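You operate a simulated robot arm through the tools that you are given. There is no shell and no other tool.

The job below is to be done with a simulated robot arm. You get a single attempt, and the scene is never put back.

JOB
Splice the web: shut both clamps, lay the tape strip on the splice line, rub its bubbles out.
Fine: shut the clamps before you rub; use the green smoother and put it back. Set down upright: green smoother. What is to be rubbed or washed off counts as gone when no trace of it is left.

It is judged by the outcome, as a careful person would: the job done as asked, and still so three seconds after it is handed in. It fails if anything else is knocked over, pushed out of place, dropped, spilled or broken.

ROBOT AND FRAMES
A 6-joint arm with a two-finger gripper, fixed in place. Base frame: the origin is at the foot of the arm, x ahead of it, y to its left, z up; the work surface is at about z = 0.88. Readings come in m, rad, newtons and seconds.
It reaches about 1.298 m from its shoulder. Its first joint turns from -2.601 to 2.601 rad. Payload 1.57 kg.
The tool frame sits at the grasp point between the pads (the TCP): z along the fingers, y along the line on which they close. The tips reach 0.021 m beyond it. Largest opening 0.07 m; the body of the gripper starts 0.05 m behind the TCP.
Orientation is that of the tool frame in the base frame, as a unit quaternion [w, x, y, z]. With the fingers straight down and closing along the base's y, the tool's x points along the base's -x, its y along +y and its z along -z.

CONTROLS
- The arm moves only by the tool drive_tool. Its argument "series" is a list of rows, each a list of 3 entries, a list of its own where there are three numbers: the turn, a rotation vector about the tool's x, y, z in units of 8 degrees (1.0 is 8 degrees), then the shift along the tool's x, y, z in units of 25 mm (1.0 is 25 mm), then the opening, from 0 (shut) to 1 (fully open). In form: [[[ax, ay, az], [dx, dy, dz], jaw], ...]. A call has 1 to 20 rows; each row shifts and turns the commanded pose from where the row before left it, along the tool's axes as they then stand. A call with a number of a shift or a turn outside -1 to 1 is refused whole. Each row takes 0.2 s and may step no farther than 0.05 m and 0.15 rad from the row before; otherwise, or with a gripper value out of range, the whole call is refused. A pose out of reach is approached as far as the arm can. The call stops where the force on the tool passes 40 N (or 10 N more than at its start, if that is more) or the arm is blocked; 0.2 s more then pass. The fingers move at their own pace and stop on an object; they squeeze with about 25 N. The grip force told is the motor's: it shows also when the fingers shut on nothing. Time passes only in rows, and 0.2 s behind the last, so rows that do not move let the fingers close. The reply holds the time, the measured pose of the TCP, the force on the tool along the base axes, the opening and the grip force, in the units named above and with some noise, with the torque about the TCP (base axes, N m) and any sound that the robot's microphone picked up, and new pictures: "views" is both (left out), scene, wrist or none.
- Cameras (640 x 400 px; columns grow to the right, rows downward): "scene" is fixed at [0.0551, -0.487, 1.5014]; the picture's right is [0.39, -0.92, 0.00], its down [-0.50, -0.22, -0.84] and it looks along [0.77, 0.33, -0.55] (base axes); focal length 317 px, centre (320, 200). "wrist" rides on the gripper at [0.079, 0.004, -0.081] in the tool frame; the picture's right is [-0.05, 1.00, 0.00], its down [-0.67, -0.04, -0.74] and it looks along [-0.74, -0.04, 0.67] (tool axes); focal length 256 px, centre (320, 200). There is no depth. A picture from a camera that has moved, and an enlarged one, comes with that camera's place and axes in the base frame and with its lens. The place of the scene camera against the robot may be out by one fixed shift of up to 0.025 m in any direction.
- slide_trunk(by): slides the trunk up (or, below 0, down) by that many m; the arm rides with it, the base frame stays. It gives what a move gives, with no picture.
- enlarge(camera, box): a new picture of the part [left, top, right, bottom] of that camera's present view, enlarged. The clock stands still meanwhile.
- sign_off(): hands the job in; it is judged then, once.

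Nothing tells you positions but the pictures and the camera data. Unless the task says otherwise, let go and move clear before handing in.

The tools are called after "Call:" as name(argument=value, ...) on one line, values as JSON. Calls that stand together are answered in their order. drive_tool: Moves the arm, as the interface text tells. Its arguments: {"type":"object","properties":{"series":{"type":"array","items":{"type":"array"}},"views":{"type":"string","enum":["both","scene","wrist","none"]}},"required":["series"]} The other tools are called the same way: slide_trunk (by) slides the trunk up or down; enlarge (camera, box) takes an enlarged picture of a part of a camera's view; sign_off () hands the job in.

At the start:

```text
clock: 0.0
tcp_pos: [0.6584, -0.1518, 1.1417]
ee_rot: [0.0, 0.001, 1.0, 0.0]
ft_force: [-0.4, -0.1, -0.4]
wrist_torque: [0.03, -0.03, -0.01]
opening: 0.0698
grasp_force: 0.0
trunk travel left (down, up): [-0.824, 0.146]
```

scene: 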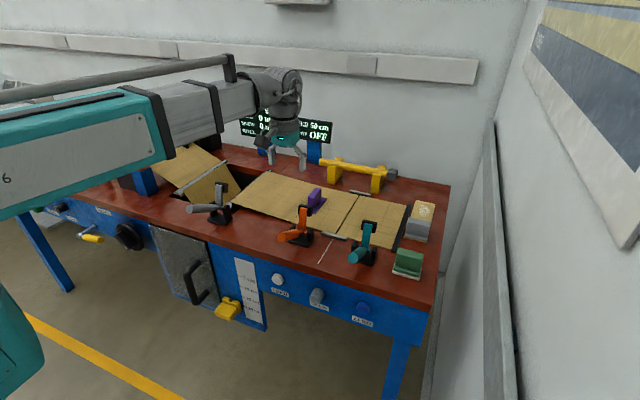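
wrist: 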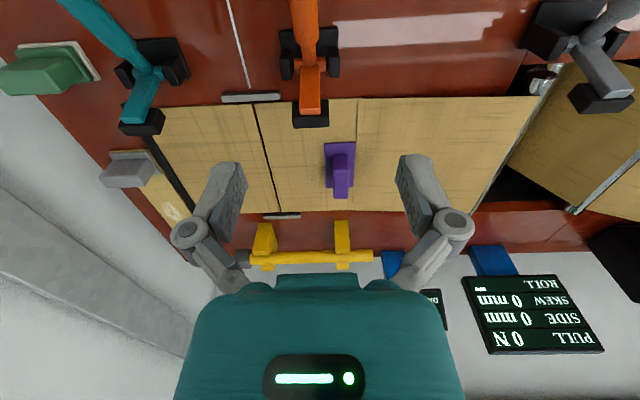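

I see a splicing bench with a brown web, three toggle clamps (grey, orange, teal), a purple-handled block on the web, a green smoother at the right and a tape holder. I'll look closer before moving.

Call:
enlarge(camera="scene", box=[280, 150, 460, 290])

Call:
enlarge(camera="scene", box=[150, 100, 330, 240])

Call:
enlarge(camera="wrist", box=[0, 0, 320, 240])

Call:
enlarge(camera="wrist", box=[320, 0, 640, 240])

Call:
enlarge(camera="scene", box=[200, 240, 400, 340])

```text
2.86 times, centred on (370, 220) of scene
camera zoom: at [0.0551, -0.487, 1.5014], right [0.39, -0.92, 0.0], down [-0.5, -0.22, -0.84], along [0.77, 0.33, -0.55], focal length 905 px, centre (177, 143)
```

zoom: 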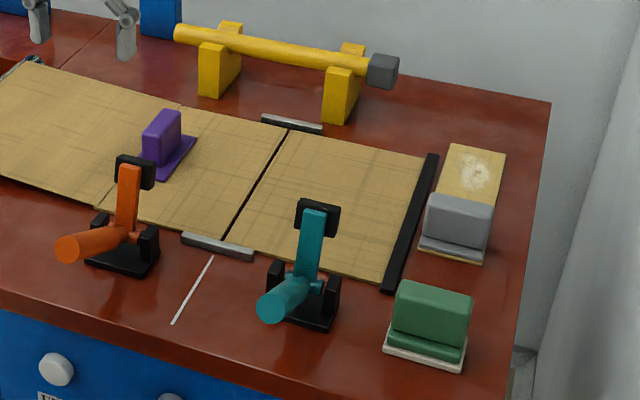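

```text
2.86 times, centred on (240, 170) of scene
camera zoom: at [0.0551, -0.487, 1.5014], right [0.39, -0.92, 0.0], down [-0.5, -0.22, -0.84], along [0.77, 0.33, -0.55], focal length 905 px, centre (549, 286)
```

zoom: 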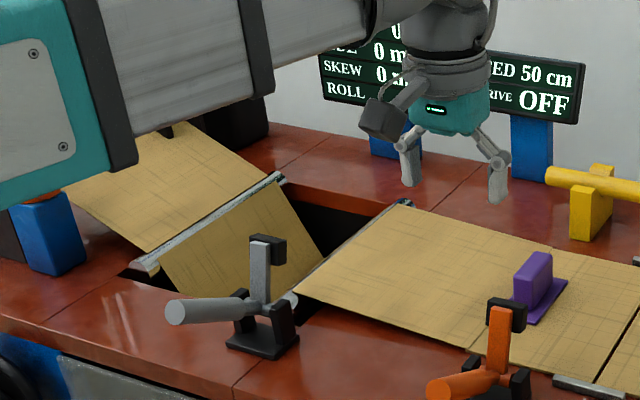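

```text
1.67 times, centred on (160, 120) of wrist
camera zoom: at [0.5801, -0.1475, 1.2238], right [0.05, 1.0, 0.0], down [0.67, -0.04, 0.74], along [0.74, -0.04, -0.67], focal length 427 px, centre (587, 333)
```

zoom: 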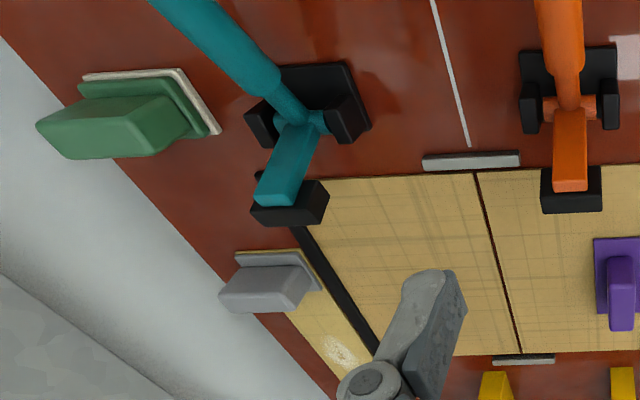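

```text
1.67 times, centred on (480, 120) of wrist
camera zoom: at [0.5801, -0.1475, 1.2238], right [0.05, 1.0, 0.0], down [0.67, -0.04, 0.74], along [0.74, -0.04, -0.67], focal length 427 px, centre (53, 333)
```

zoom: 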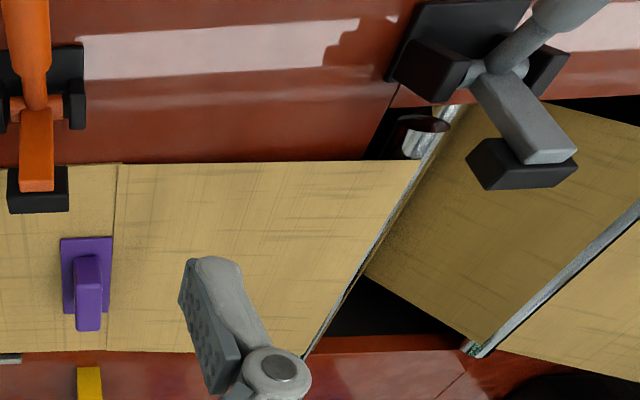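

```text
3.20 times, centred on (300, 290) of scene
camera zoom: at [0.0551, -0.487, 1.5014], right [0.39, -0.92, 0.0], down [-0.5, -0.22, -0.84], along [0.77, 0.33, -0.55], focal length 1013 px, centre (384, -88)
```

zoom: 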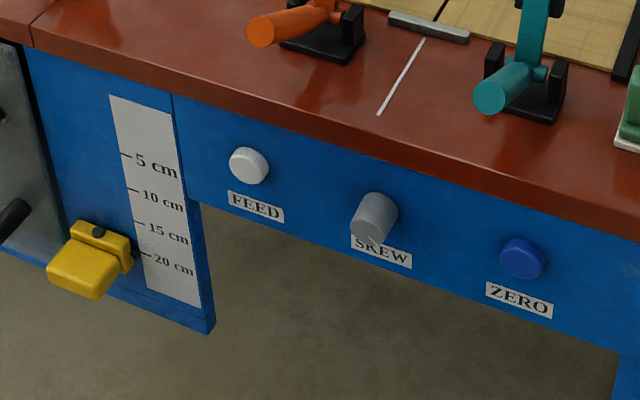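

The splice line looks to run along x at about y = -0.255, from x = 0.745 to 1.0, with the orange and teal clamps on either side of it. I can't tell yet which item is the tape strip, so I'll move the wrist camera to the right for a closer look.

Call:
drive_tool(series=[[[0, 0, 0], [0, -1, 0], 1], [[0, 0, 0], [0, -1, 0], 1], [[0, 0, 0], [0, -1, 0], 1], [[0, 0, 0], [0, -1, 0], 1], [[0, 0, 0], [0, -1, 0], 1], [[0, 0, 0], [0, -1, 0], 1], [[0, 0, 0], [0, -1, 0], 1], [[0, 0, 0], [0, -1, 0], 1], [[0, 0, 0], [0, -1, 0], 1]], views="both")

```text
clock: 2.0
tcp_pos: [0.6603, -0.3767, 1.1419]
ee_rot: [0.0, 0.0, 1.0, 0.0]
ft_force: [0.7, -0.6, -0.1]
wrist_torque: [0.02, 0.0, -0.03]
opening: 0.0698
grasp_force: 0.1
out of reach, approached as far as the arm can: row 7
trunk travel left (down, up): [-0.824, 0.146]
camera wrist: at [0.5819, -0.3738, 1.2237], right [0.05, 1.0, 0.0], down [0.67, -0.04, 0.74], along [0.74, -0.04, -0.67], focal length 256 px, centre (320, 200)
```

scene: 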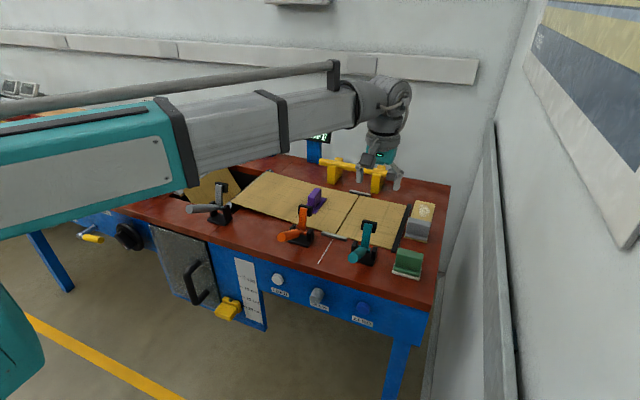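
wrist: 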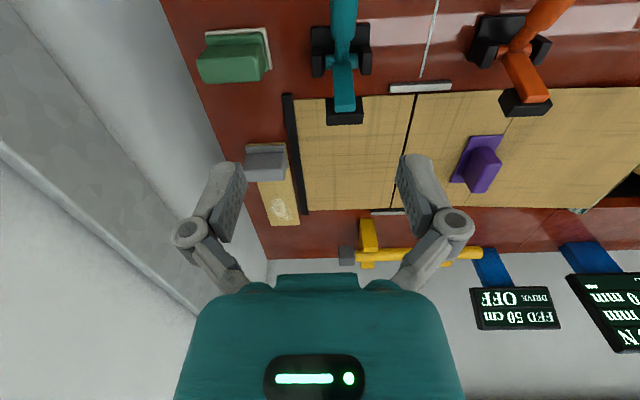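

The view now covers the right end of the bench. I'll enlarge the grey block with its strip, the green smoother, and the purple item.

Call:
enlarge(camera="wrist", box=[180, 120, 320, 240])

Call:
enlarge(camera="wrist", box=[180, 0, 320, 100])

Call:
enlarge(camera="wrist", box=[380, 80, 540, 220])

Call:
enlarge(camera="wrist", box=[300, 0, 600, 140])

Call:
enlarge(camera="scene", box=[380, 190, 450, 290])

Call:
enlarge(camera="wrist", box=[460, 230, 640, 360])

```text
3.33 times, centred on (250, 180) of wrist
camera zoom: at [0.5819, -0.3738, 1.2237], right [0.05, 1.0, 0.0], down [0.67, -0.04, 0.74], along [0.74, -0.04, -0.67], focal length 853 px, centre (553, 267)
```

zoom: 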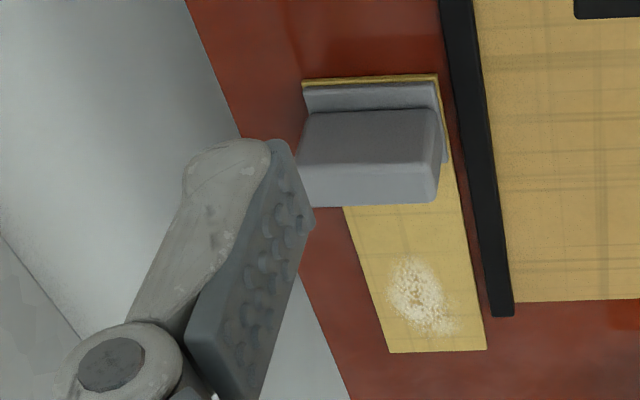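

```text
4.00 times, centred on (250, 50) of wrist
camera zoom: at [0.5819, -0.3738, 1.2237], right [0.05, 1.0, 0.0], down [0.67, -0.04, 0.74], along [0.74, -0.04, -0.67], focal length 1024 px, centre (600, 800)
```

zoom: 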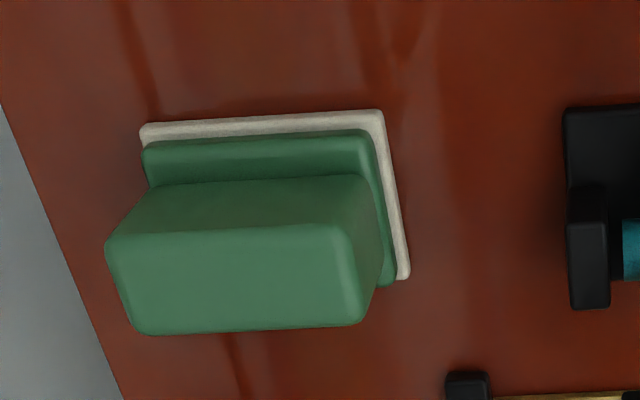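

```text
2.86 times, centred on (460, 150) of wrist
camera zoom: at [0.5819, -0.3738, 1.2237], right [0.05, 1.0, 0.0], down [0.67, -0.04, 0.74], along [0.74, -0.04, -0.67], focal length 731 px, centre (-80, 343)
```

zoom: 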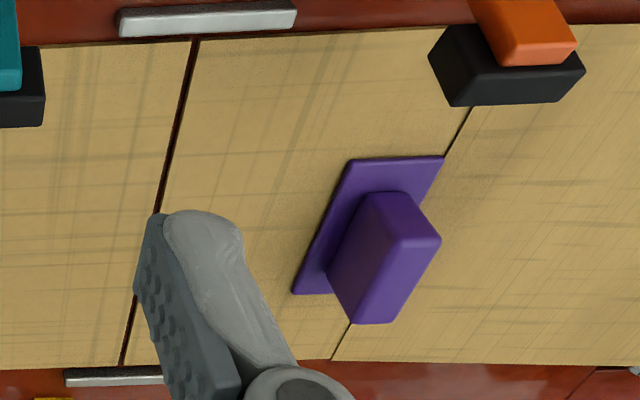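

```text
2.13 times, centred on (450, 70) of wrist
camera zoom: at [0.5819, -0.3738, 1.2237], right [0.05, 1.0, 0.0], down [0.67, -0.04, 0.74], along [0.74, -0.04, -0.67], focal length 546 px, centre (43, 477)
```

zoom: 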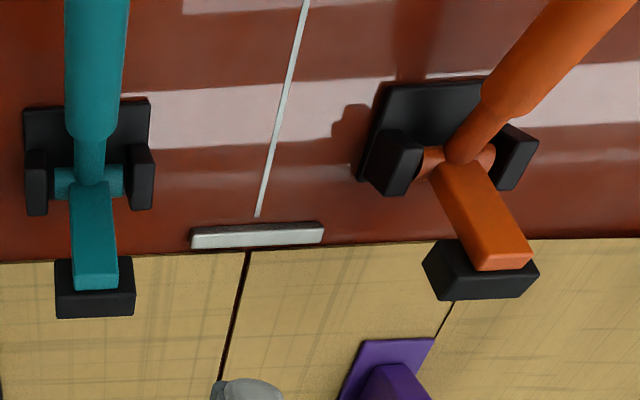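

```text
4.00 times, centred on (415, 240) of scene
camera zoom: at [0.0551, -0.487, 1.5014], right [0.39, -0.92, 0.0], down [-0.5, -0.22, -0.84], along [0.77, 0.33, -0.55], focal length 1267 px, centre (-60, 40)
```

zoom: 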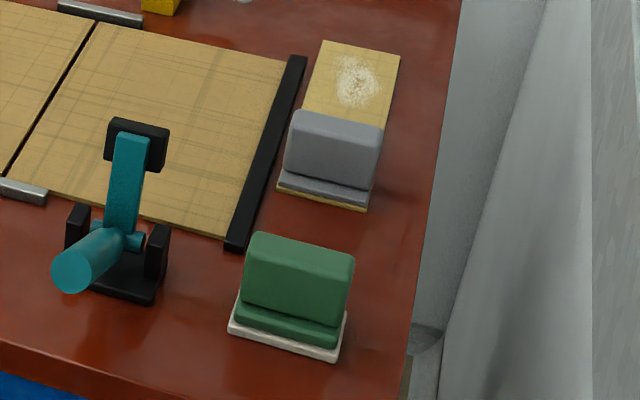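

```text
3.08 times, centred on (550, 295) of wrist
camera zoom: at [0.5819, -0.3738, 1.2237], right [0.05, 1.0, 0.0], down [0.67, -0.04, 0.74], along [0.74, -0.04, -0.67], focal length 788 px, centre (-388, -92)
```

zoom: 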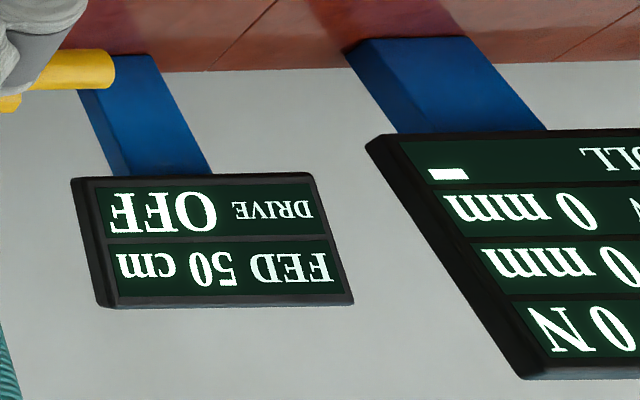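

The tan board under the grey smoother carries white bubble-like specks, and the purple piece is a thin 50 x 100 mm strip with a grip block. I'll take closer looks at both to be sure which one is the tape strip.

Call:
drive_tool(series=[[[0, 0, 0], [-1, -0.6, 0.6], 1], [[0, 0, 0], [-1, -0.6, 0.6], 1], [[0, 0, 0], [-1, -0.6, 0.6], 1], [[0, 0, 0], [-1, -0.6, 0.6], 1], [[0, 0, 0], [-1, 0, 0.6], 1]], views="wrist")

Call:
enlarge(camera="wrist", box=[200, 0, 400, 125])

Call:
enlarge(camera="wrist", box=[200, 100, 400, 225])

```text
clock: 3.2
tcp_pos: [0.7819, -0.4366, 1.1418]
ee_rot: [0.0, 0.0, 1.0, 0.0]
ft_force: [-0.2, -0.1, 0.2]
wrist_torque: [-0.01, 0.01, 0.0]
opening: 0.07
grasp_force: 0.1
out of reach, approached as far as the arm can: row 1, 2, 3, 4, 5
trunk travel left (down, up): [-0.824, 0.146]
camera wrist: at [0.7041, -0.4322, 1.2236], right [0.05, 1.0, 0.0], down [0.67, -0.04, 0.74], along [0.74, -0.04, -0.67], focal length 256 px, centre (320, 200)
```

wrist: 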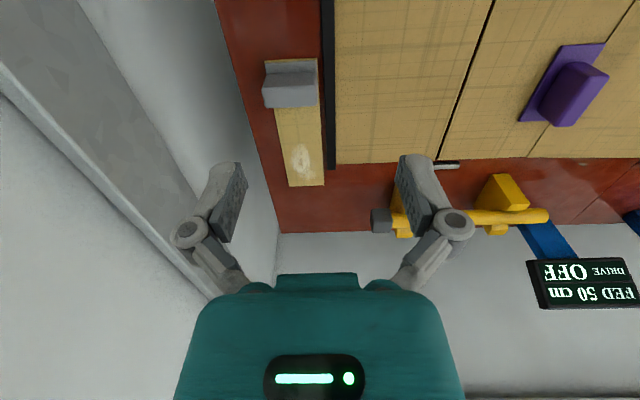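

```text
3.20 times, centred on (300, 62) of wrist
camera zoom: at [0.7041, -0.4322, 1.2236], right [0.05, 1.0, 0.0], down [0.67, -0.04, 0.74], along [0.74, -0.04, -0.67], focal length 819 px, centre (384, 640)
```

zoom: 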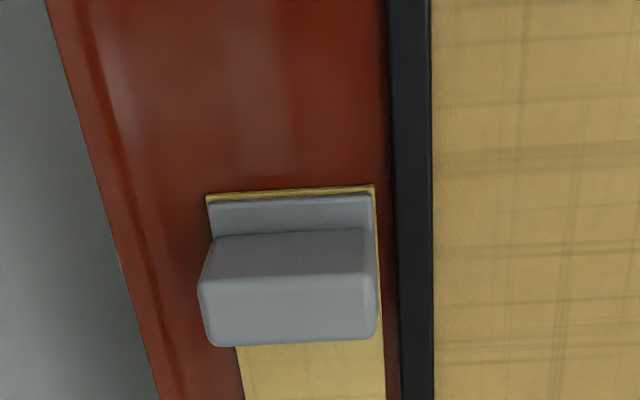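

```text
3.20 times, centred on (300, 162) of wrist
camera zoom: at [0.7041, -0.4322, 1.2236], right [0.05, 1.0, 0.0], down [0.67, -0.04, 0.74], along [0.74, -0.04, -0.67], focal length 819 px, centre (384, 320)
```

zoom: 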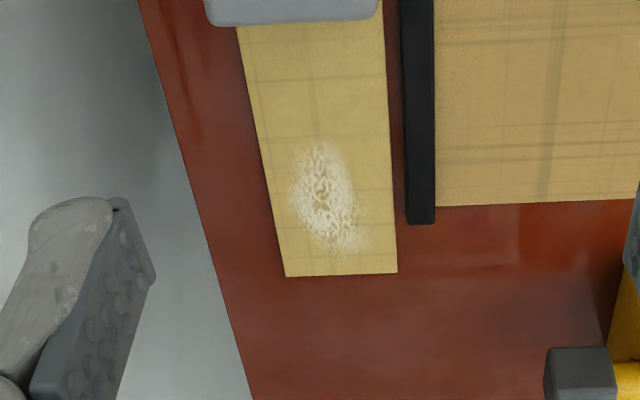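

The tan board seems to be just a sample piece that the grey smoother is parked on. I'll go and look at the purple strip from close by.

Call:
drive_tool(series=[[[0, 0, 0], [0.3, 1, 0.2], 1], [[0, 0, 0], [0.3, 1, 0.2], 1], [[0, 0, 0], [0.3, 1, 0.2], 1], [[0, 0, 0], [0.3, 1, 0.2], 1], [[0, 0, 0], [0.3, 1, 0.2], 1], [[0, 0, 0], [0, 1, 0.2], 1], [[0, 0, 0], [0, 1, 0.2], 1], [[0, 0, 0], [0, 1, 0.2], 1], [[0, 0, 0], [0, 1, 0.2], 1], [[0, 0, 0], [0, 1, 0.2], 1], [[0, 0, 0], [0, 1, 0.2], 1], [[0, 0, 0], [0, 1, 0.2], 1]], views="both")

Call:
enlarge(camera="wrist", box=[220, 0, 420, 125])

Call:
enlarge(camera="wrist", box=[220, 100, 420, 225])

```text
clock: 5.8
tcp_pos: [0.7493, -0.1372, 1.1425]
ee_rot: [0.0, 0.0, 1.0, 0.0]
ft_force: [0.3, -0.2, 0.6]
wrist_torque: [-0.01, -0.04, -0.04]
opening: 0.0699
grasp_force: 0.1
out of reach, approached as far as the arm can: row 1, 2, 3, 4, 5, 6, 7, 8, 9, 10, 11, 12
trunk travel left (down, up): [-0.824, 0.146]
camera wrist: at [0.6708, -0.1326, 1.2238], right [0.05, 1.0, 0.0], down [0.67, -0.04, 0.74], along [0.74, -0.04, -0.67], focal length 256 px, centre (320, 200)
```

scene: 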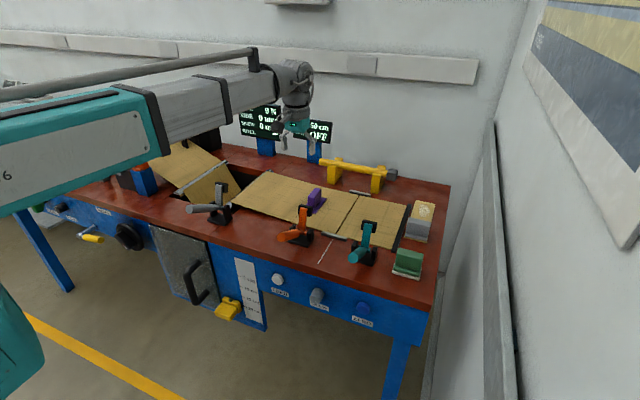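
wrist: 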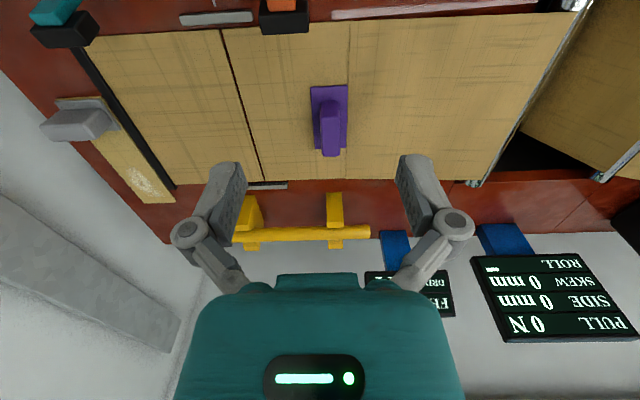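

```text
3.20 times, centred on (320, 62) of wrist
camera zoom: at [0.6708, -0.1326, 1.2238], right [0.05, 1.0, 0.0], down [0.67, -0.04, 0.74], along [0.74, -0.04, -0.67], focal length 819 px, centre (320, 640)
```

zoom: 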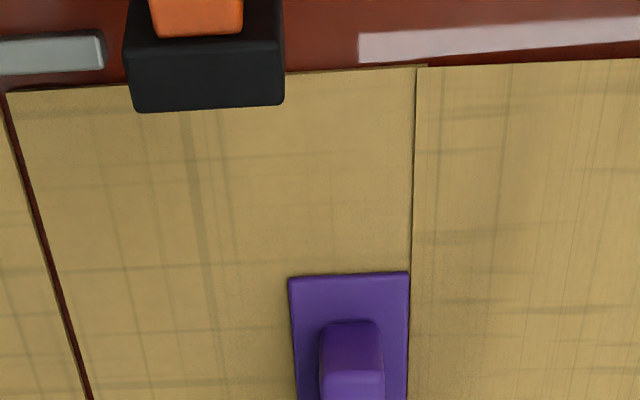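

```text
3.20 times, centred on (320, 162) of wrist
camera zoom: at [0.6708, -0.1326, 1.2238], right [0.05, 1.0, 0.0], down [0.67, -0.04, 0.74], along [0.74, -0.04, -0.67], focal length 819 px, centre (320, 320)
```

zoom: 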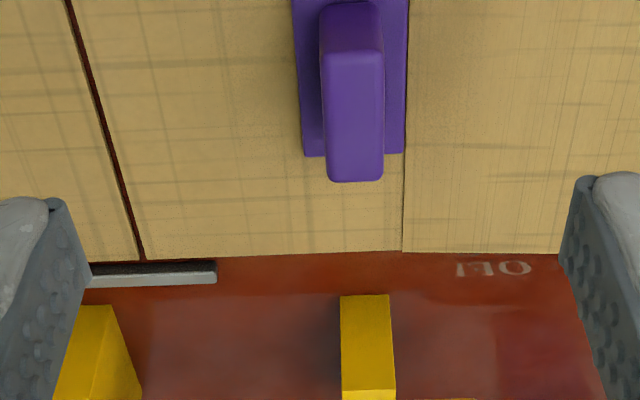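

The purple piece is a flat strip with a grip block, next to an upstream web edge, so I take it to be the tape strip. The tool isn't going down as told (z stuck at 1.14), so I'll lower the trunk a little.

Call:
slide_trunk(by=-0.08)

```text
clock: 7.0
tcp_pos: [0.749, -0.1368, 1.0628]
ee_rot: [0.001, 0.0, 1.0, 0.0]
ft_force: [0.1, 0.6, -0.6]
wrist_torque: [0.03, -0.02, -0.04]
opening: 0.0701
grasp_force: 0.1
trunk travel left (down, up): [-0.744, 0.226]
```

Call:
drive_tool(series=[[[0, 0, 0], [0.5, 0, -0.4], 1], [[0, 0, 0], [0.5, 0, -0.4], 1]], views="both")

```text
clock: 7.6
tcp_pos: [0.7237, -0.1366, 1.0621]
ee_rot: [0.001, 0.0, 1.0, 0.0]
ft_force: [-0.7, 0.1, 0.5]
wrist_torque: [0.01, 0.01, 0.01]
opening: 0.0699
grasp_force: 0.0
out of reach, approached as far as the arm can: row 1, 2
trunk travel left (down, up): [-0.744, 0.226]
camera wrist: at [0.6462, -0.1327, 1.1439], right [0.05, 1.0, 0.0], down [0.67, -0.03, 0.74], along [0.74, -0.04, -0.67], focal length 256 px, centre (320, 200)
```

scene: 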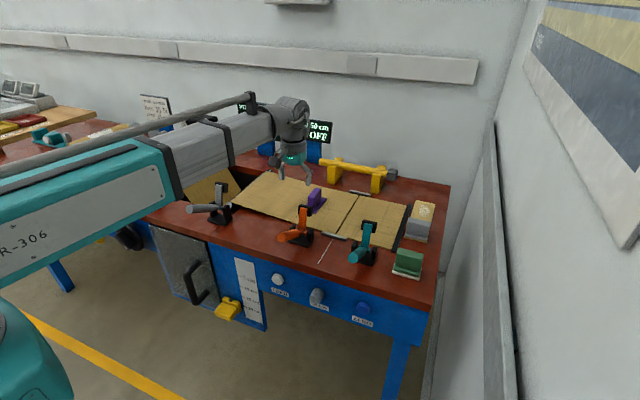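
wrist: 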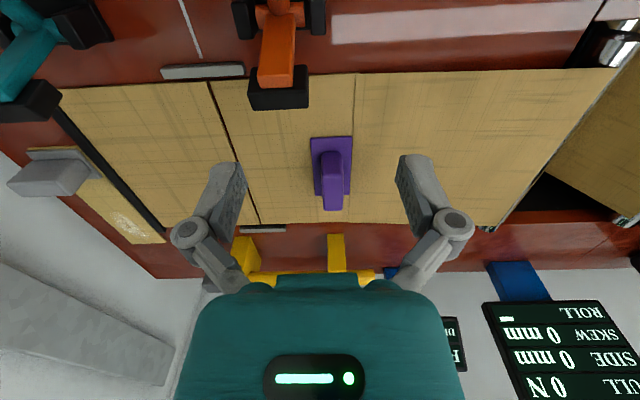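

The arm doesn't follow downward commands, so I'll test how it responds to upward ones.

Call:
drive_tool(series=[[[0, 0, 0], [0, 0, -1], 1], [[0, 0, 0], [0, 0, -1], 1], [[0, 0, 0], [0, 0, -0.4], 1]], views="none")

Call:
drive_tool(series=[[[0, 0, 0], [0, 0, 0.6], 1]], views="none")

```text
clock: 8.4
tcp_pos: [0.7236, -0.1364, 1.0622]
ee_rot: [0.0, 0.0, 1.0, 0.0]
ft_force: [0.8, 0.2, 0.0]
wrist_torque: [0.03, 0.01, -0.03]
opening: 0.0698
grasp_force: 0.1
out of reach, approached as far as the arm can: row 1, 2, 3
trunk travel left (down, up): [-0.744, 0.226]
```

```text
clock: 8.8
tcp_pos: [0.7245, -0.1373, 1.0617]
ee_rot: [0.0, 0.0, 1.0, 0.0]
ft_force: [-0.9, -0.2, -0.2]
wrist_torque: [0.01, 0.01, 0.01]
opening: 0.0702
grasp_force: 0.1
out of reach, approached as far as the arm can: row 1
trunk travel left (down, up): [-0.744, 0.226]
```

The arm's height follows only the trunk, so I'll use the trunk for all vertical moves. Next I'll back off to see both clamps and work out their shape.

Call:
drive_tool(series=[[[0, 0, 0], [1, -1, 0], 1], [[0, 0, 0], [1, -1, 0], 1], [[0, 0, 0], [1, -1, 0], 1], [[0, 0, 0], [1, -1, 0], 1], [[0, 0, 0], [1, -1, 0], 1], [[0, 0, 0], [1, 0, 0], 1], [[0, 0, 0], [1, 0, 0], 1], [[0, 0, 0], [1, 0, 0], 1]], views="both")

Call:
enlarge(camera="wrist", box=[160, 0, 480, 200])

```text
clock: 10.6
tcp_pos: [0.5221, -0.2638, 1.0624]
ee_rot: [-0.001, -0.001, 1.0, 0.0]
ft_force: [-0.4, 0.2, 0.2]
wrist_torque: [0.0, -0.02, -0.01]
opening: 0.0698
grasp_force: 0.1
trunk travel left (down, up): [-0.744, 0.226]
camera wrist: at [0.4453, -0.2595, 1.1439], right [0.05, 1.0, 0.0], down [0.67, -0.03, 0.74], along [0.74, -0.04, -0.67], focal length 256 px, centre (320, 200)
```

scene: 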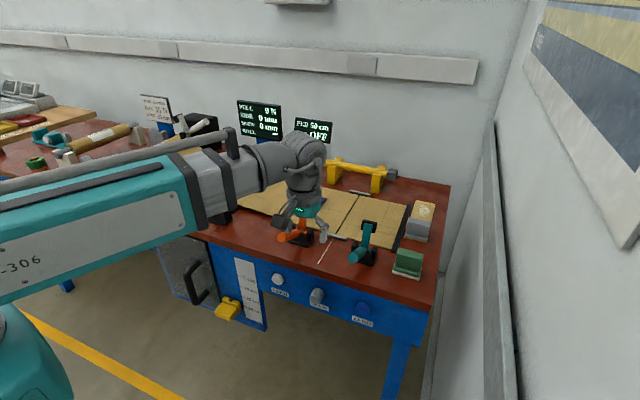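
wrist: 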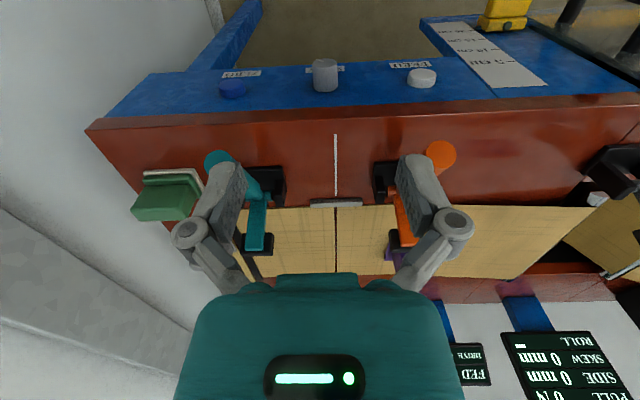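

```text
2.00 times, centred on (320, 100) of wrist
camera zoom: at [0.4453, -0.2595, 1.1439], right [0.05, 1.0, 0.0], down [0.67, -0.03, 0.74], along [0.74, -0.04, -0.67], focal length 512 px, centre (320, 400)
```

zoom: 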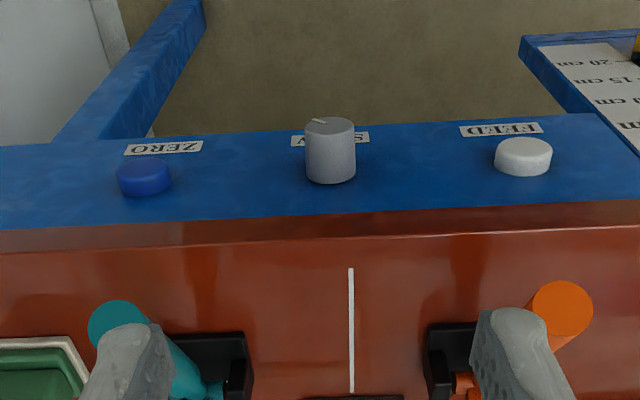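

Out-of-reach is no longer reported here; I'll test vertical motion of the arm in this pose.

Call:
drive_tool(series=[[[0, 0, 0], [0, 0, -0.5], 1], [[0, 0, 0], [0, 0, -0.5], 1]], views="none")

Call:
drive_tool(series=[[[0, -0.6, 0], [0, 0, 0.5], 1], [[0, -0.6, 0], [0, 0, 0.5], 1]], views="none")

```text
clock: 11.2
tcp_pos: [0.5242, -0.2634, 1.062]
ee_rot: [0.0, 0.0, 1.0, 0.0]
ft_force: [-0.1, 0.1, 0.3]
wrist_torque: [-0.01, 0.02, 0.01]
opening: 0.07
grasp_force: 0.2
out of reach, approached as far as the arm can: row 1, 2
trunk travel left (down, up): [-0.744, 0.226]
```

```text
clock: 11.8
tcp_pos: [0.5255, -0.2647, 1.0651]
ee_rot: [0.085, -0.001, 0.996, 0.0]
ft_force: [0.1, -0.2, -1.0]
wrist_torque: [-0.05, 0.0, 0.01]
opening: 0.0701
grasp_force: 0.1
out of reach, approached as far as the arm can: row 1, 2
trunk travel left (down, up): [-0.744, 0.226]
```

The wrist can tilt, but height comes only from the trunk. My clamp estimate: pivots near (0.695, z 0.905) at y = -0.166 (orange) and -0.353 (teal), with arms pointing up and handles pointing toward the front. I'll close the fingers to use as a pusher, level the tool and take a better look.

Call:
drive_tool(series=[[[0, 0.6, 0], [0, 0, 0], 0], [[0, 0.6, 0], [-0.5, 0.5, 0], 0], [[0, 0, 0], [-0.5, 0.5, 0], 0], [[0, 0, 0], [0, 0.5, 0], 0], [[0, 0, 0], [0, 0.5, 0], 0], [[0, 0, 0], [0, 0, 0], 0]], views="wrist")

Call:
enlarge(camera="wrist", box=[140, 80, 460, 280])

```text
clock: 13.2
tcp_pos: [0.5489, -0.2107, 1.0618]
ee_rot: [0.001, 0.0, 1.0, 0.0]
ft_force: [-0.5, -0.7, -0.4]
wrist_torque: [0.01, 0.02, -0.01]
opening: 0.0002
grasp_force: 25.4
out of reach, approached as far as the arm can: row 2
trunk travel left (down, up): [-0.744, 0.226]
camera wrist: at [0.4716, -0.2073, 1.1438], right [0.05, 1.0, 0.0], down [0.67, -0.04, 0.74], along [0.74, -0.04, -0.67], focal length 256 px, centre (320, 200)
```

wrist: 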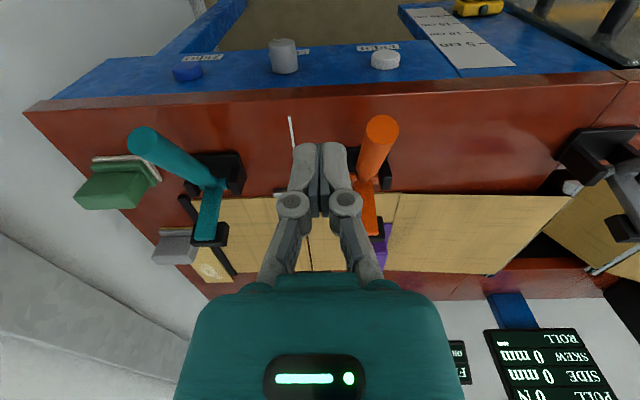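

```text
2.00 times, centred on (300, 180) of wrist
camera zoom: at [0.4716, -0.2073, 1.1438], right [0.05, 1.0, 0.0], down [0.67, -0.04, 0.74], along [0.74, -0.04, -0.67], focal length 512 px, centre (360, 240)
```

zoom: 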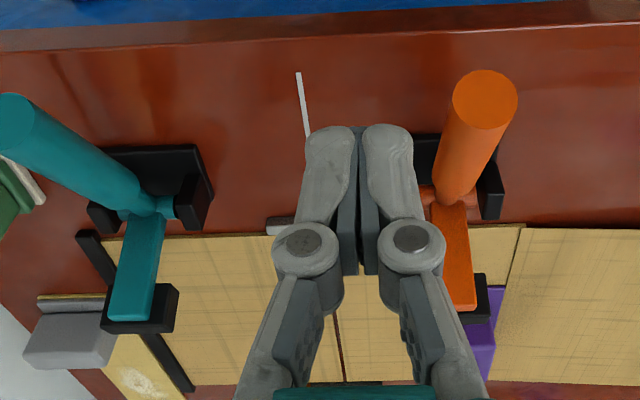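

Triangulating gives handle tips near (0.595, z 0.955), pivots near (0.696, z 0.905) and arm ends near (0.716, z 0.974), with orange at y = -0.162 and teal at y = -0.358. I'll place the closed fingers just behind the orange clamp's arm.

Call:
drive_tool(series=[[[0, 0, 0], [-1, 0.5, 0], 0], [[0, 0, 0], [-1, 0.5, 0], 0], [[0, 0, 0], [-1, 0.5, 0], 0], [[0, 0, 0], [-1, 0.45, 0], 0], [[0, 0, 0], [-0.55, 0, 0], 0], [[0, 0, 0], [0, 0, 0], 0]], views="none")

Call:
slide_trunk(by=-0.08)

Call:
drive_tool(series=[[[0, 0, 0], [0, 0, 0], 0]], views="both")

Call:
enlarge(camera="scene", box=[250, 150, 410, 280])

```text
clock: 14.6
tcp_pos: [0.6622, -0.1641, 1.0615]
ee_rot: [0.0, 0.001, 1.0, 0.001]
ft_force: [-0.1, 0.2, -0.6]
wrist_torque: [-0.01, -0.01, 0.05]
opening: 0.0
grasp_force: 25.2
trunk travel left (down, up): [-0.744, 0.226]
```

```text
clock: 15.7
tcp_pos: [0.6621, -0.1636, 0.982]
ee_rot: [0.0, 0.0, 1.0, 0.0]
ft_force: [-0.9, 0.3, -0.5]
wrist_torque: [0.02, -0.01, 0.0]
opening: 0.0001
grasp_force: 25.1
trunk travel left (down, up): [-0.664, 0.306]
```

```text
clock: 16.1
tcp_pos: [0.6626, -0.1636, 0.9826]
ee_rot: [0.0, 0.0, 1.0, -0.001]
ft_force: [0.5, -0.4, 0.3]
wrist_torque: [0.0, 0.01, 0.01]
opening: 0.0
grasp_force: 25.5
trunk travel left (down, up): [-0.664, 0.306]
camera wrist: at [0.5849, -0.1599, 1.0638], right [0.05, 1.0, 0.0], down [0.67, -0.04, 0.74], along [0.74, -0.04, -0.67], focal length 256 px, centre (320, 200)
```

scene: 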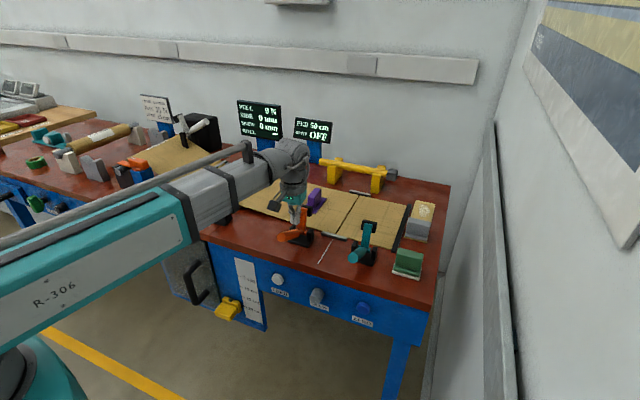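
wrist: 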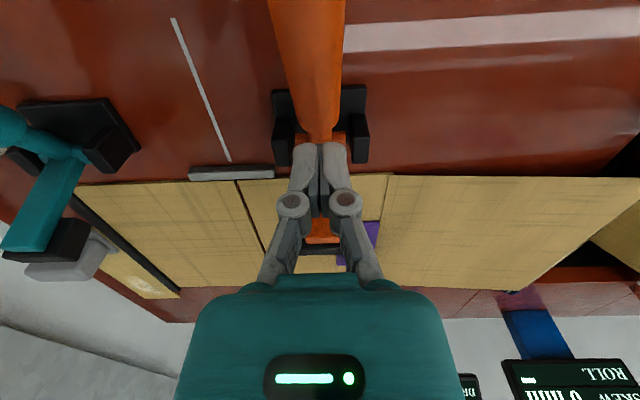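

```text
3.08 times, centred on (330, 215) of scene
camera zoom: at [0.0551, -0.487, 1.5014], right [0.39, -0.92, 0.0], down [-0.5, -0.22, -0.84], along [0.77, 0.33, -0.55], focal length 974 px, centre (289, 154)
```

zoom: 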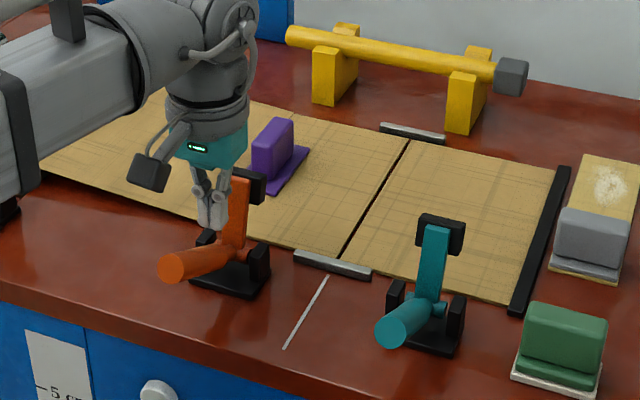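

The fingers are right behind the orange arm. I'll lower slightly and push the arm forward.

Call:
slide_trunk(by=-0.012)

Call:
drive_tool(series=[[[0, 0, 0], [-0.5, 0, 0], 0], [[0, 0, 0], [-0.5, 0, 0], 0], [[0, 0, 0], [-0.5, 0, 0], 0], [[0, 0, 0], [-0.5, 0, 0], 0]], views="scene")

Call:
enlarge(camera="scene", box=[250, 150, 410, 280])

```text
clock: 16.7
tcp_pos: [0.6625, -0.1632, 0.9695]
ee_rot: [0.0, -0.001, 1.0, 0.001]
ft_force: [0.6, 0.1, -0.2]
wrist_torque: [0.01, -0.03, -0.01]
opening: 0.0
grasp_force: 24.9
trunk travel left (down, up): [-0.652, 0.318]
```

```text
clock: 17.7
tcp_pos: [0.7107, -0.1657, 0.9714]
ee_rot: [-0.001, 0.0, 1.0, 0.0]
ft_force: [-1.4, 0.1, 0.6]
wrist_torque: [0.0, 0.05, -0.04]
opening: 0.0057
grasp_force: 28.5
trunk travel left (down, up): [-0.652, 0.318]
```

scene: 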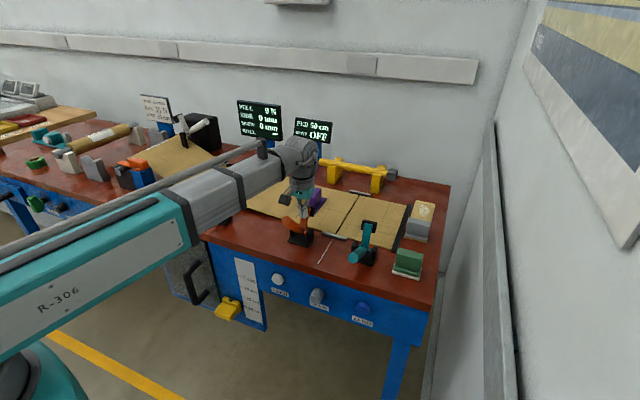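

```text
3.08 times, centred on (330, 215) of scene
camera zoom: at [0.0551, -0.487, 1.5014], right [0.39, -0.92, 0.0], down [-0.5, -0.22, -0.84], along [0.77, 0.33, -0.55], focal length 974 px, centre (289, 154)
```

zoom: 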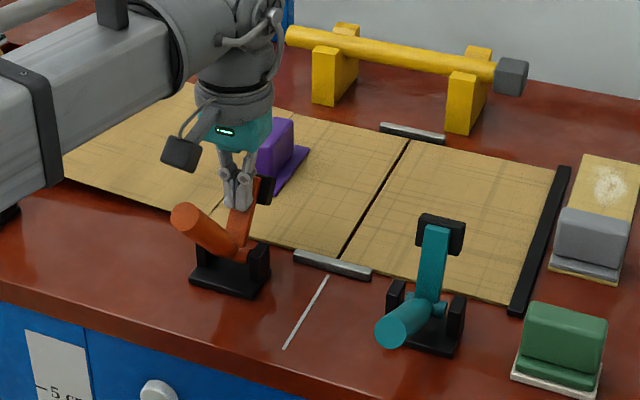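

The clamp turns easily with about 1.4 N. I'll push a bit farther, then back off and finish by pushing the handle.

Call:
drive_tool(series=[[[0, 0, 0], [-0.4, 0, 0], 0], [[0, 0, 0], [-0.3, 0, 0], 0], [[0, 0, 0], [0, 0, 0], 0]], views="both")

Call:
enlarge(camera="scene", box=[250, 150, 410, 280])

```text
clock: 18.5
tcp_pos: [0.7302, -0.1644, 0.9702]
ee_rot: [0.0, 0.0, 1.0, 0.0]
ft_force: [-1.1, -0.5, 0.1]
wrist_torque: [-0.01, 0.03, 0.0]
opening: 0.0056
grasp_force: 29.1
trunk travel left (down, up): [-0.652, 0.318]
camera wrist: at [0.6524, -0.1601, 1.0518], right [0.05, 1.0, 0.0], down [0.67, -0.03, 0.75], along [0.74, -0.04, -0.67], focal length 256 px, centre (320, 200)
```

scene: 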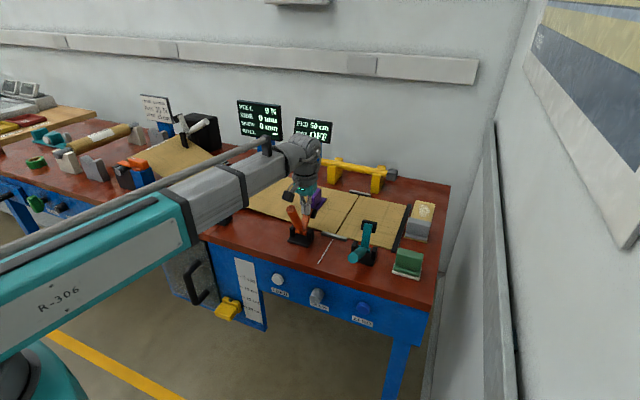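
wrist: 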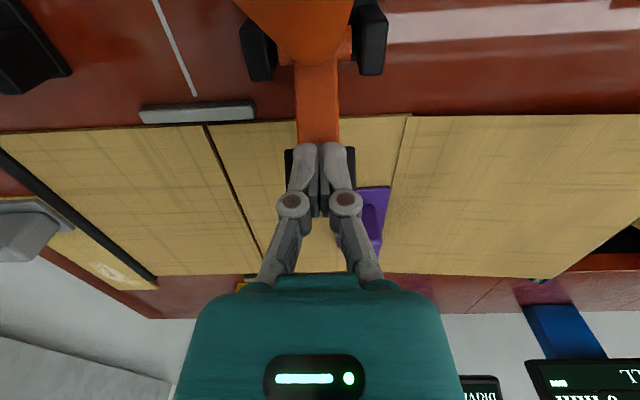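

```text
3.08 times, centred on (330, 215) of scene
camera zoom: at [0.0551, -0.487, 1.5014], right [0.39, -0.92, 0.0], down [-0.5, -0.22, -0.84], along [0.77, 0.33, -0.55], focal length 974 px, centre (289, 154)
```

zoom: 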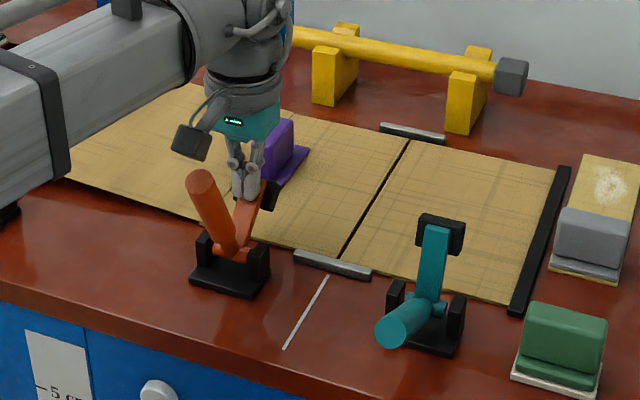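

The clamp is about halfway. I'll lift clear and see whether it stays put.

Call:
slide_trunk(by=0.09)

Call:
drive_tool(series=[[[0, 0, 0], [0, 0, 0], 0]], views="none")

Call:
enlarge(camera="scene", box=[250, 150, 410, 280])

```text
clock: 19.8
tcp_pos: [0.7303, -0.1631, 1.0601]
ee_rot: [0.001, 0.0, 1.0, 0.0]
ft_force: [0.3, 0.6, -1.5]
wrist_torque: [0.0, 0.01, -0.02]
opening: 0.0
grasp_force: 28.5
trunk travel left (down, up): [-0.742, 0.228]
```

```text
clock: 20.2
tcp_pos: [0.7305, -0.1642, 1.0605]
ee_rot: [0.0, 0.0, 1.0, 0.001]
ft_force: [0.0, 0.3, -0.8]
wrist_torque: [0.0, -0.01, -0.01]
opening: 0.0
grasp_force: 28.7
trunk travel left (down, up): [-0.742, 0.228]
```

```text
3.08 times, centred on (330, 215) of scene
camera zoom: at [0.0551, -0.487, 1.5014], right [0.39, -0.92, 0.0], down [-0.5, -0.22, -0.84], along [0.77, 0.33, -0.55], focal length 974 px, centre (289, 154)
```

zoom: 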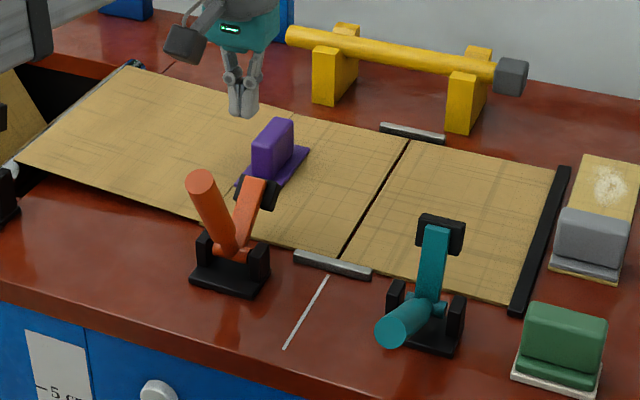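

It holds position when released. Now I'll go behind the handle and push it forward until the clamp shuts.

Call:
drive_tool(series=[[[0, 0, 0], [1, 0, 0], 0], [[0, 0, 0], [1, 0, 0], 0], [[0, 0, 0], [1, 0, 0], 0], [[0, 0, 0], [1, 0, 0], 0], [[0, 0, 0], [1, 0, 0], 0], [[0, 0, 0], [1, 0, 0], 0], [[0, 0, 0], [0.5, 0.08, 0], 0], [[0, 0, 0], [0, 0, 0], 0]], views="none")

Call:
slide_trunk(by=-0.062)

Call:
drive_tool(series=[[[0, 0, 0], [-0.6, 0, 0], 0], [[0, 0, 0], [-0.6, 0, 0], 0], [[0, 0, 0], [-0.6, 0, 0], 0], [[0, 0, 0], [-0.6, 0, 0], 0]], views="both")

Call:
enlarge(camera="scene", box=[250, 150, 410, 280])

```text
clock: 22.0
tcp_pos: [0.567, -0.1628, 1.0606]
ee_rot: [0.0, -0.001, 1.0, 0.001]
ft_force: [0.9, 0.3, 0.9]
wrist_torque: [0.02, 0.01, 0.0]
opening: 0.0
grasp_force: 28.6
trunk travel left (down, up): [-0.742, 0.228]
```

```text
clock: 23.0
tcp_pos: [0.5668, -0.1627, 0.9983]
ee_rot: [0.0, -0.001, 1.0, 0.0]
ft_force: [-0.1, 1.4, 0.9]
wrist_torque: [0.03, -0.02, -0.02]
opening: 0.0
grasp_force: 28.5
trunk travel left (down, up): [-0.68, 0.29]
```

```text
clock: 24.0
tcp_pos: [0.6285, -0.1622, 0.9982]
ee_rot: [0.0, 0.0, 1.0, 0.0]
ft_force: [-0.1, -0.8, 0.2]
wrist_torque: [0.0, -0.02, 0.0]
opening: 0.0
grasp_force: 28.5
trunk travel left (down, up): [-0.68, 0.29]
camera wrist: at [0.5503, -0.1588, 1.0798], right [0.05, 1.0, 0.0], down [0.67, -0.04, 0.74], along [0.74, -0.04, -0.67], focal length 256 px, centre (320, 200)
```

scene: 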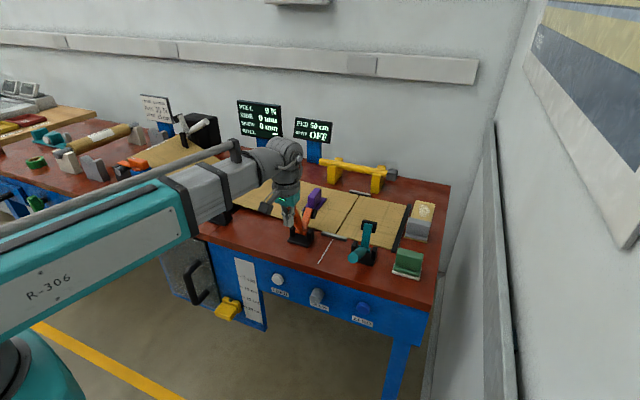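
wrist: 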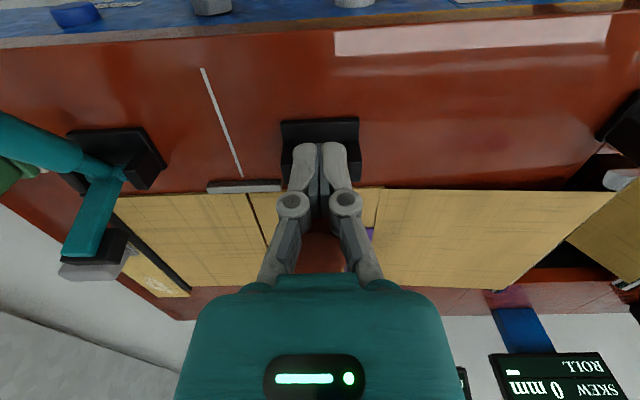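

```text
3.08 times, centred on (330, 215) of scene
camera zoom: at [0.0551, -0.487, 1.5014], right [0.39, -0.92, 0.0], down [-0.5, -0.22, -0.84], along [0.77, 0.33, -0.55], focal length 974 px, centre (289, 154)
```

zoom: 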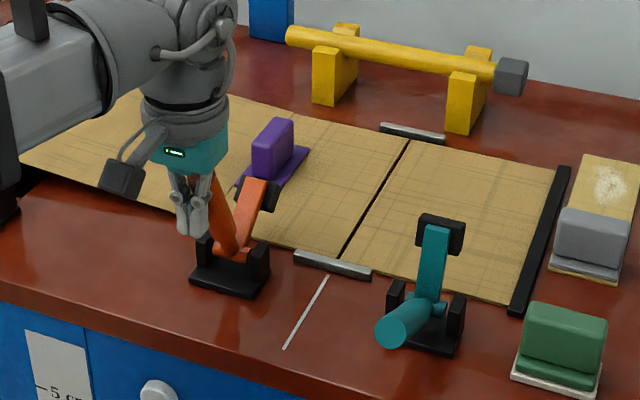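

The fingers are just behind the handle; I'll keep pushing forward in small steps.

Call:
drive_tool(series=[[[0, 0, 0], [-0.5, 0, 0], 0], [[0, 0, 0], [-0.5, 0, 0], 0], [[0, 0, 0], [-0.5, 0, 0], 0], [[0, 0, 0], [-0.4, 0, 0], 0]], views="none")

Call:
enlarge(camera="scene", box=[250, 150, 410, 280])

```text
clock: 24.5
tcp_pos: [0.635, -0.1633, 1.0005]
ee_rot: [-0.003, 0.001, 1.0, -0.001]
ft_force: [-15.8, -1.7, 34.3]
wrist_torque: [-0.34, -0.61, -0.03]
opening: 0.0
grasp_force: 28.4
trunk travel left (down, up): [-0.68, 0.29]
stopped in row 2: the force on the tool passed its limit at 46 N (the readings are from after the stop); the commanded pose is now the measured one
```

```text
3.08 times, centred on (330, 215) of scene
camera zoom: at [0.0551, -0.487, 1.5014], right [0.39, -0.92, 0.0], down [-0.5, -0.22, -0.84], along [0.77, 0.33, -0.55], focal length 974 px, centre (289, 154)
```

zoom: 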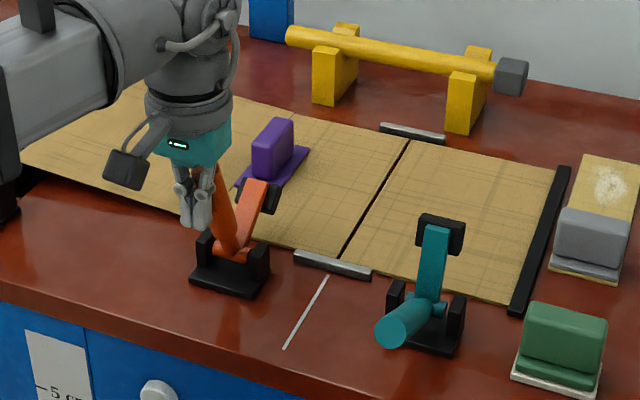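

The handle end is bearing up against the gripper's underside (34 N up). I'll back off a bit and raise before pushing higher on the handle.

Call:
drive_tool(series=[[[0, 0, 0], [0.5, 0, 0], 0], [[0, 0, 0], [0.5, 0, 0], 0], [[0, 0, 0], [0.5, 0, 0], 0], [[0, 0, 0], [0.5, 0, 0], 0]], views="both")

Call:
enlarge(camera="scene", box=[250, 150, 410, 280])

Call:
enlarge(camera="wrist", box=[220, 80, 420, 280])

```text
clock: 25.5
tcp_pos: [0.5904, -0.1656, 0.9987]
ee_rot: [-0.003, 0.001, 1.0, 0.0]
ft_force: [0.0, 0.2, 0.4]
wrist_torque: [-0.03, 0.0, 0.03]
opening: 0.0001
grasp_force: 28.0
trunk travel left (down, up): [-0.68, 0.29]
camera wrist: at [0.5123, -0.1609, 1.0802], right [0.05, 1.0, 0.0], down [0.67, -0.03, 0.74], along [0.74, -0.04, -0.67], focal length 256 px, centre (320, 200)
```

scene: 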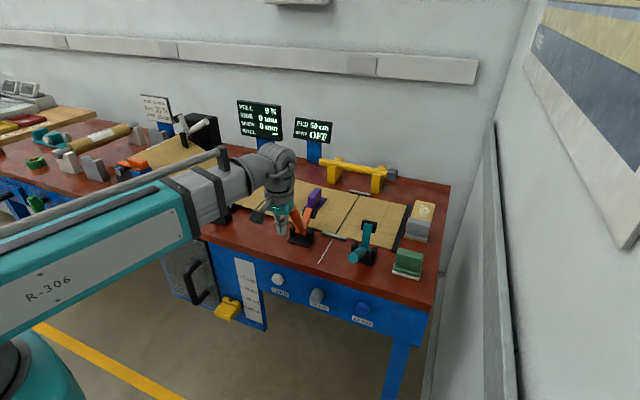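
wrist: 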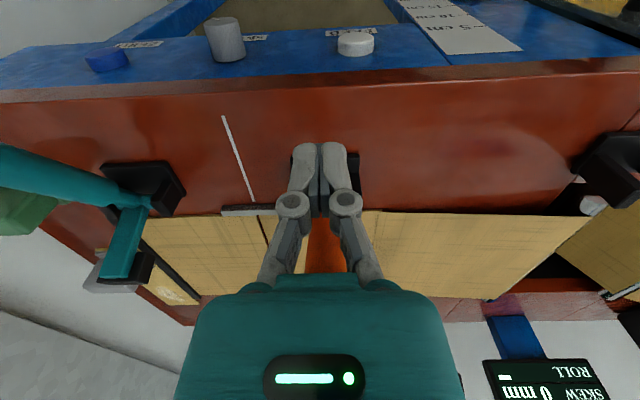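

```text
3.08 times, centred on (330, 215) of scene
camera zoom: at [0.0551, -0.487, 1.5014], right [0.39, -0.92, 0.0], down [-0.5, -0.22, -0.84], along [0.77, 0.33, -0.55], focal length 974 px, centre (289, 154)
```

zoom: 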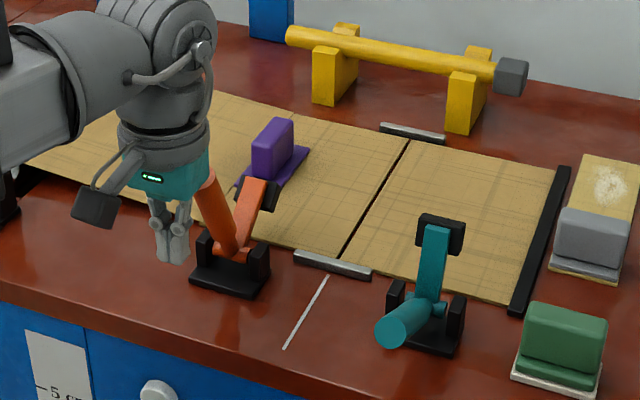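

```text
2.00 times, centred on (320, 180) of wrist
camera zoom: at [0.5123, -0.1609, 1.0802], right [0.05, 1.0, 0.0], down [0.67, -0.03, 0.74], along [0.74, -0.04, -0.67], focal length 512 px, centre (320, 240)
```

zoom: 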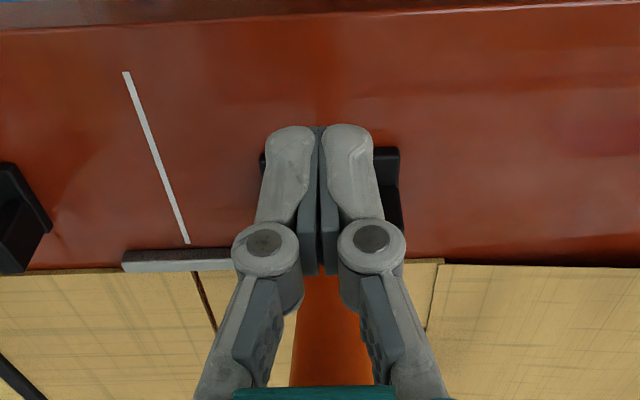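

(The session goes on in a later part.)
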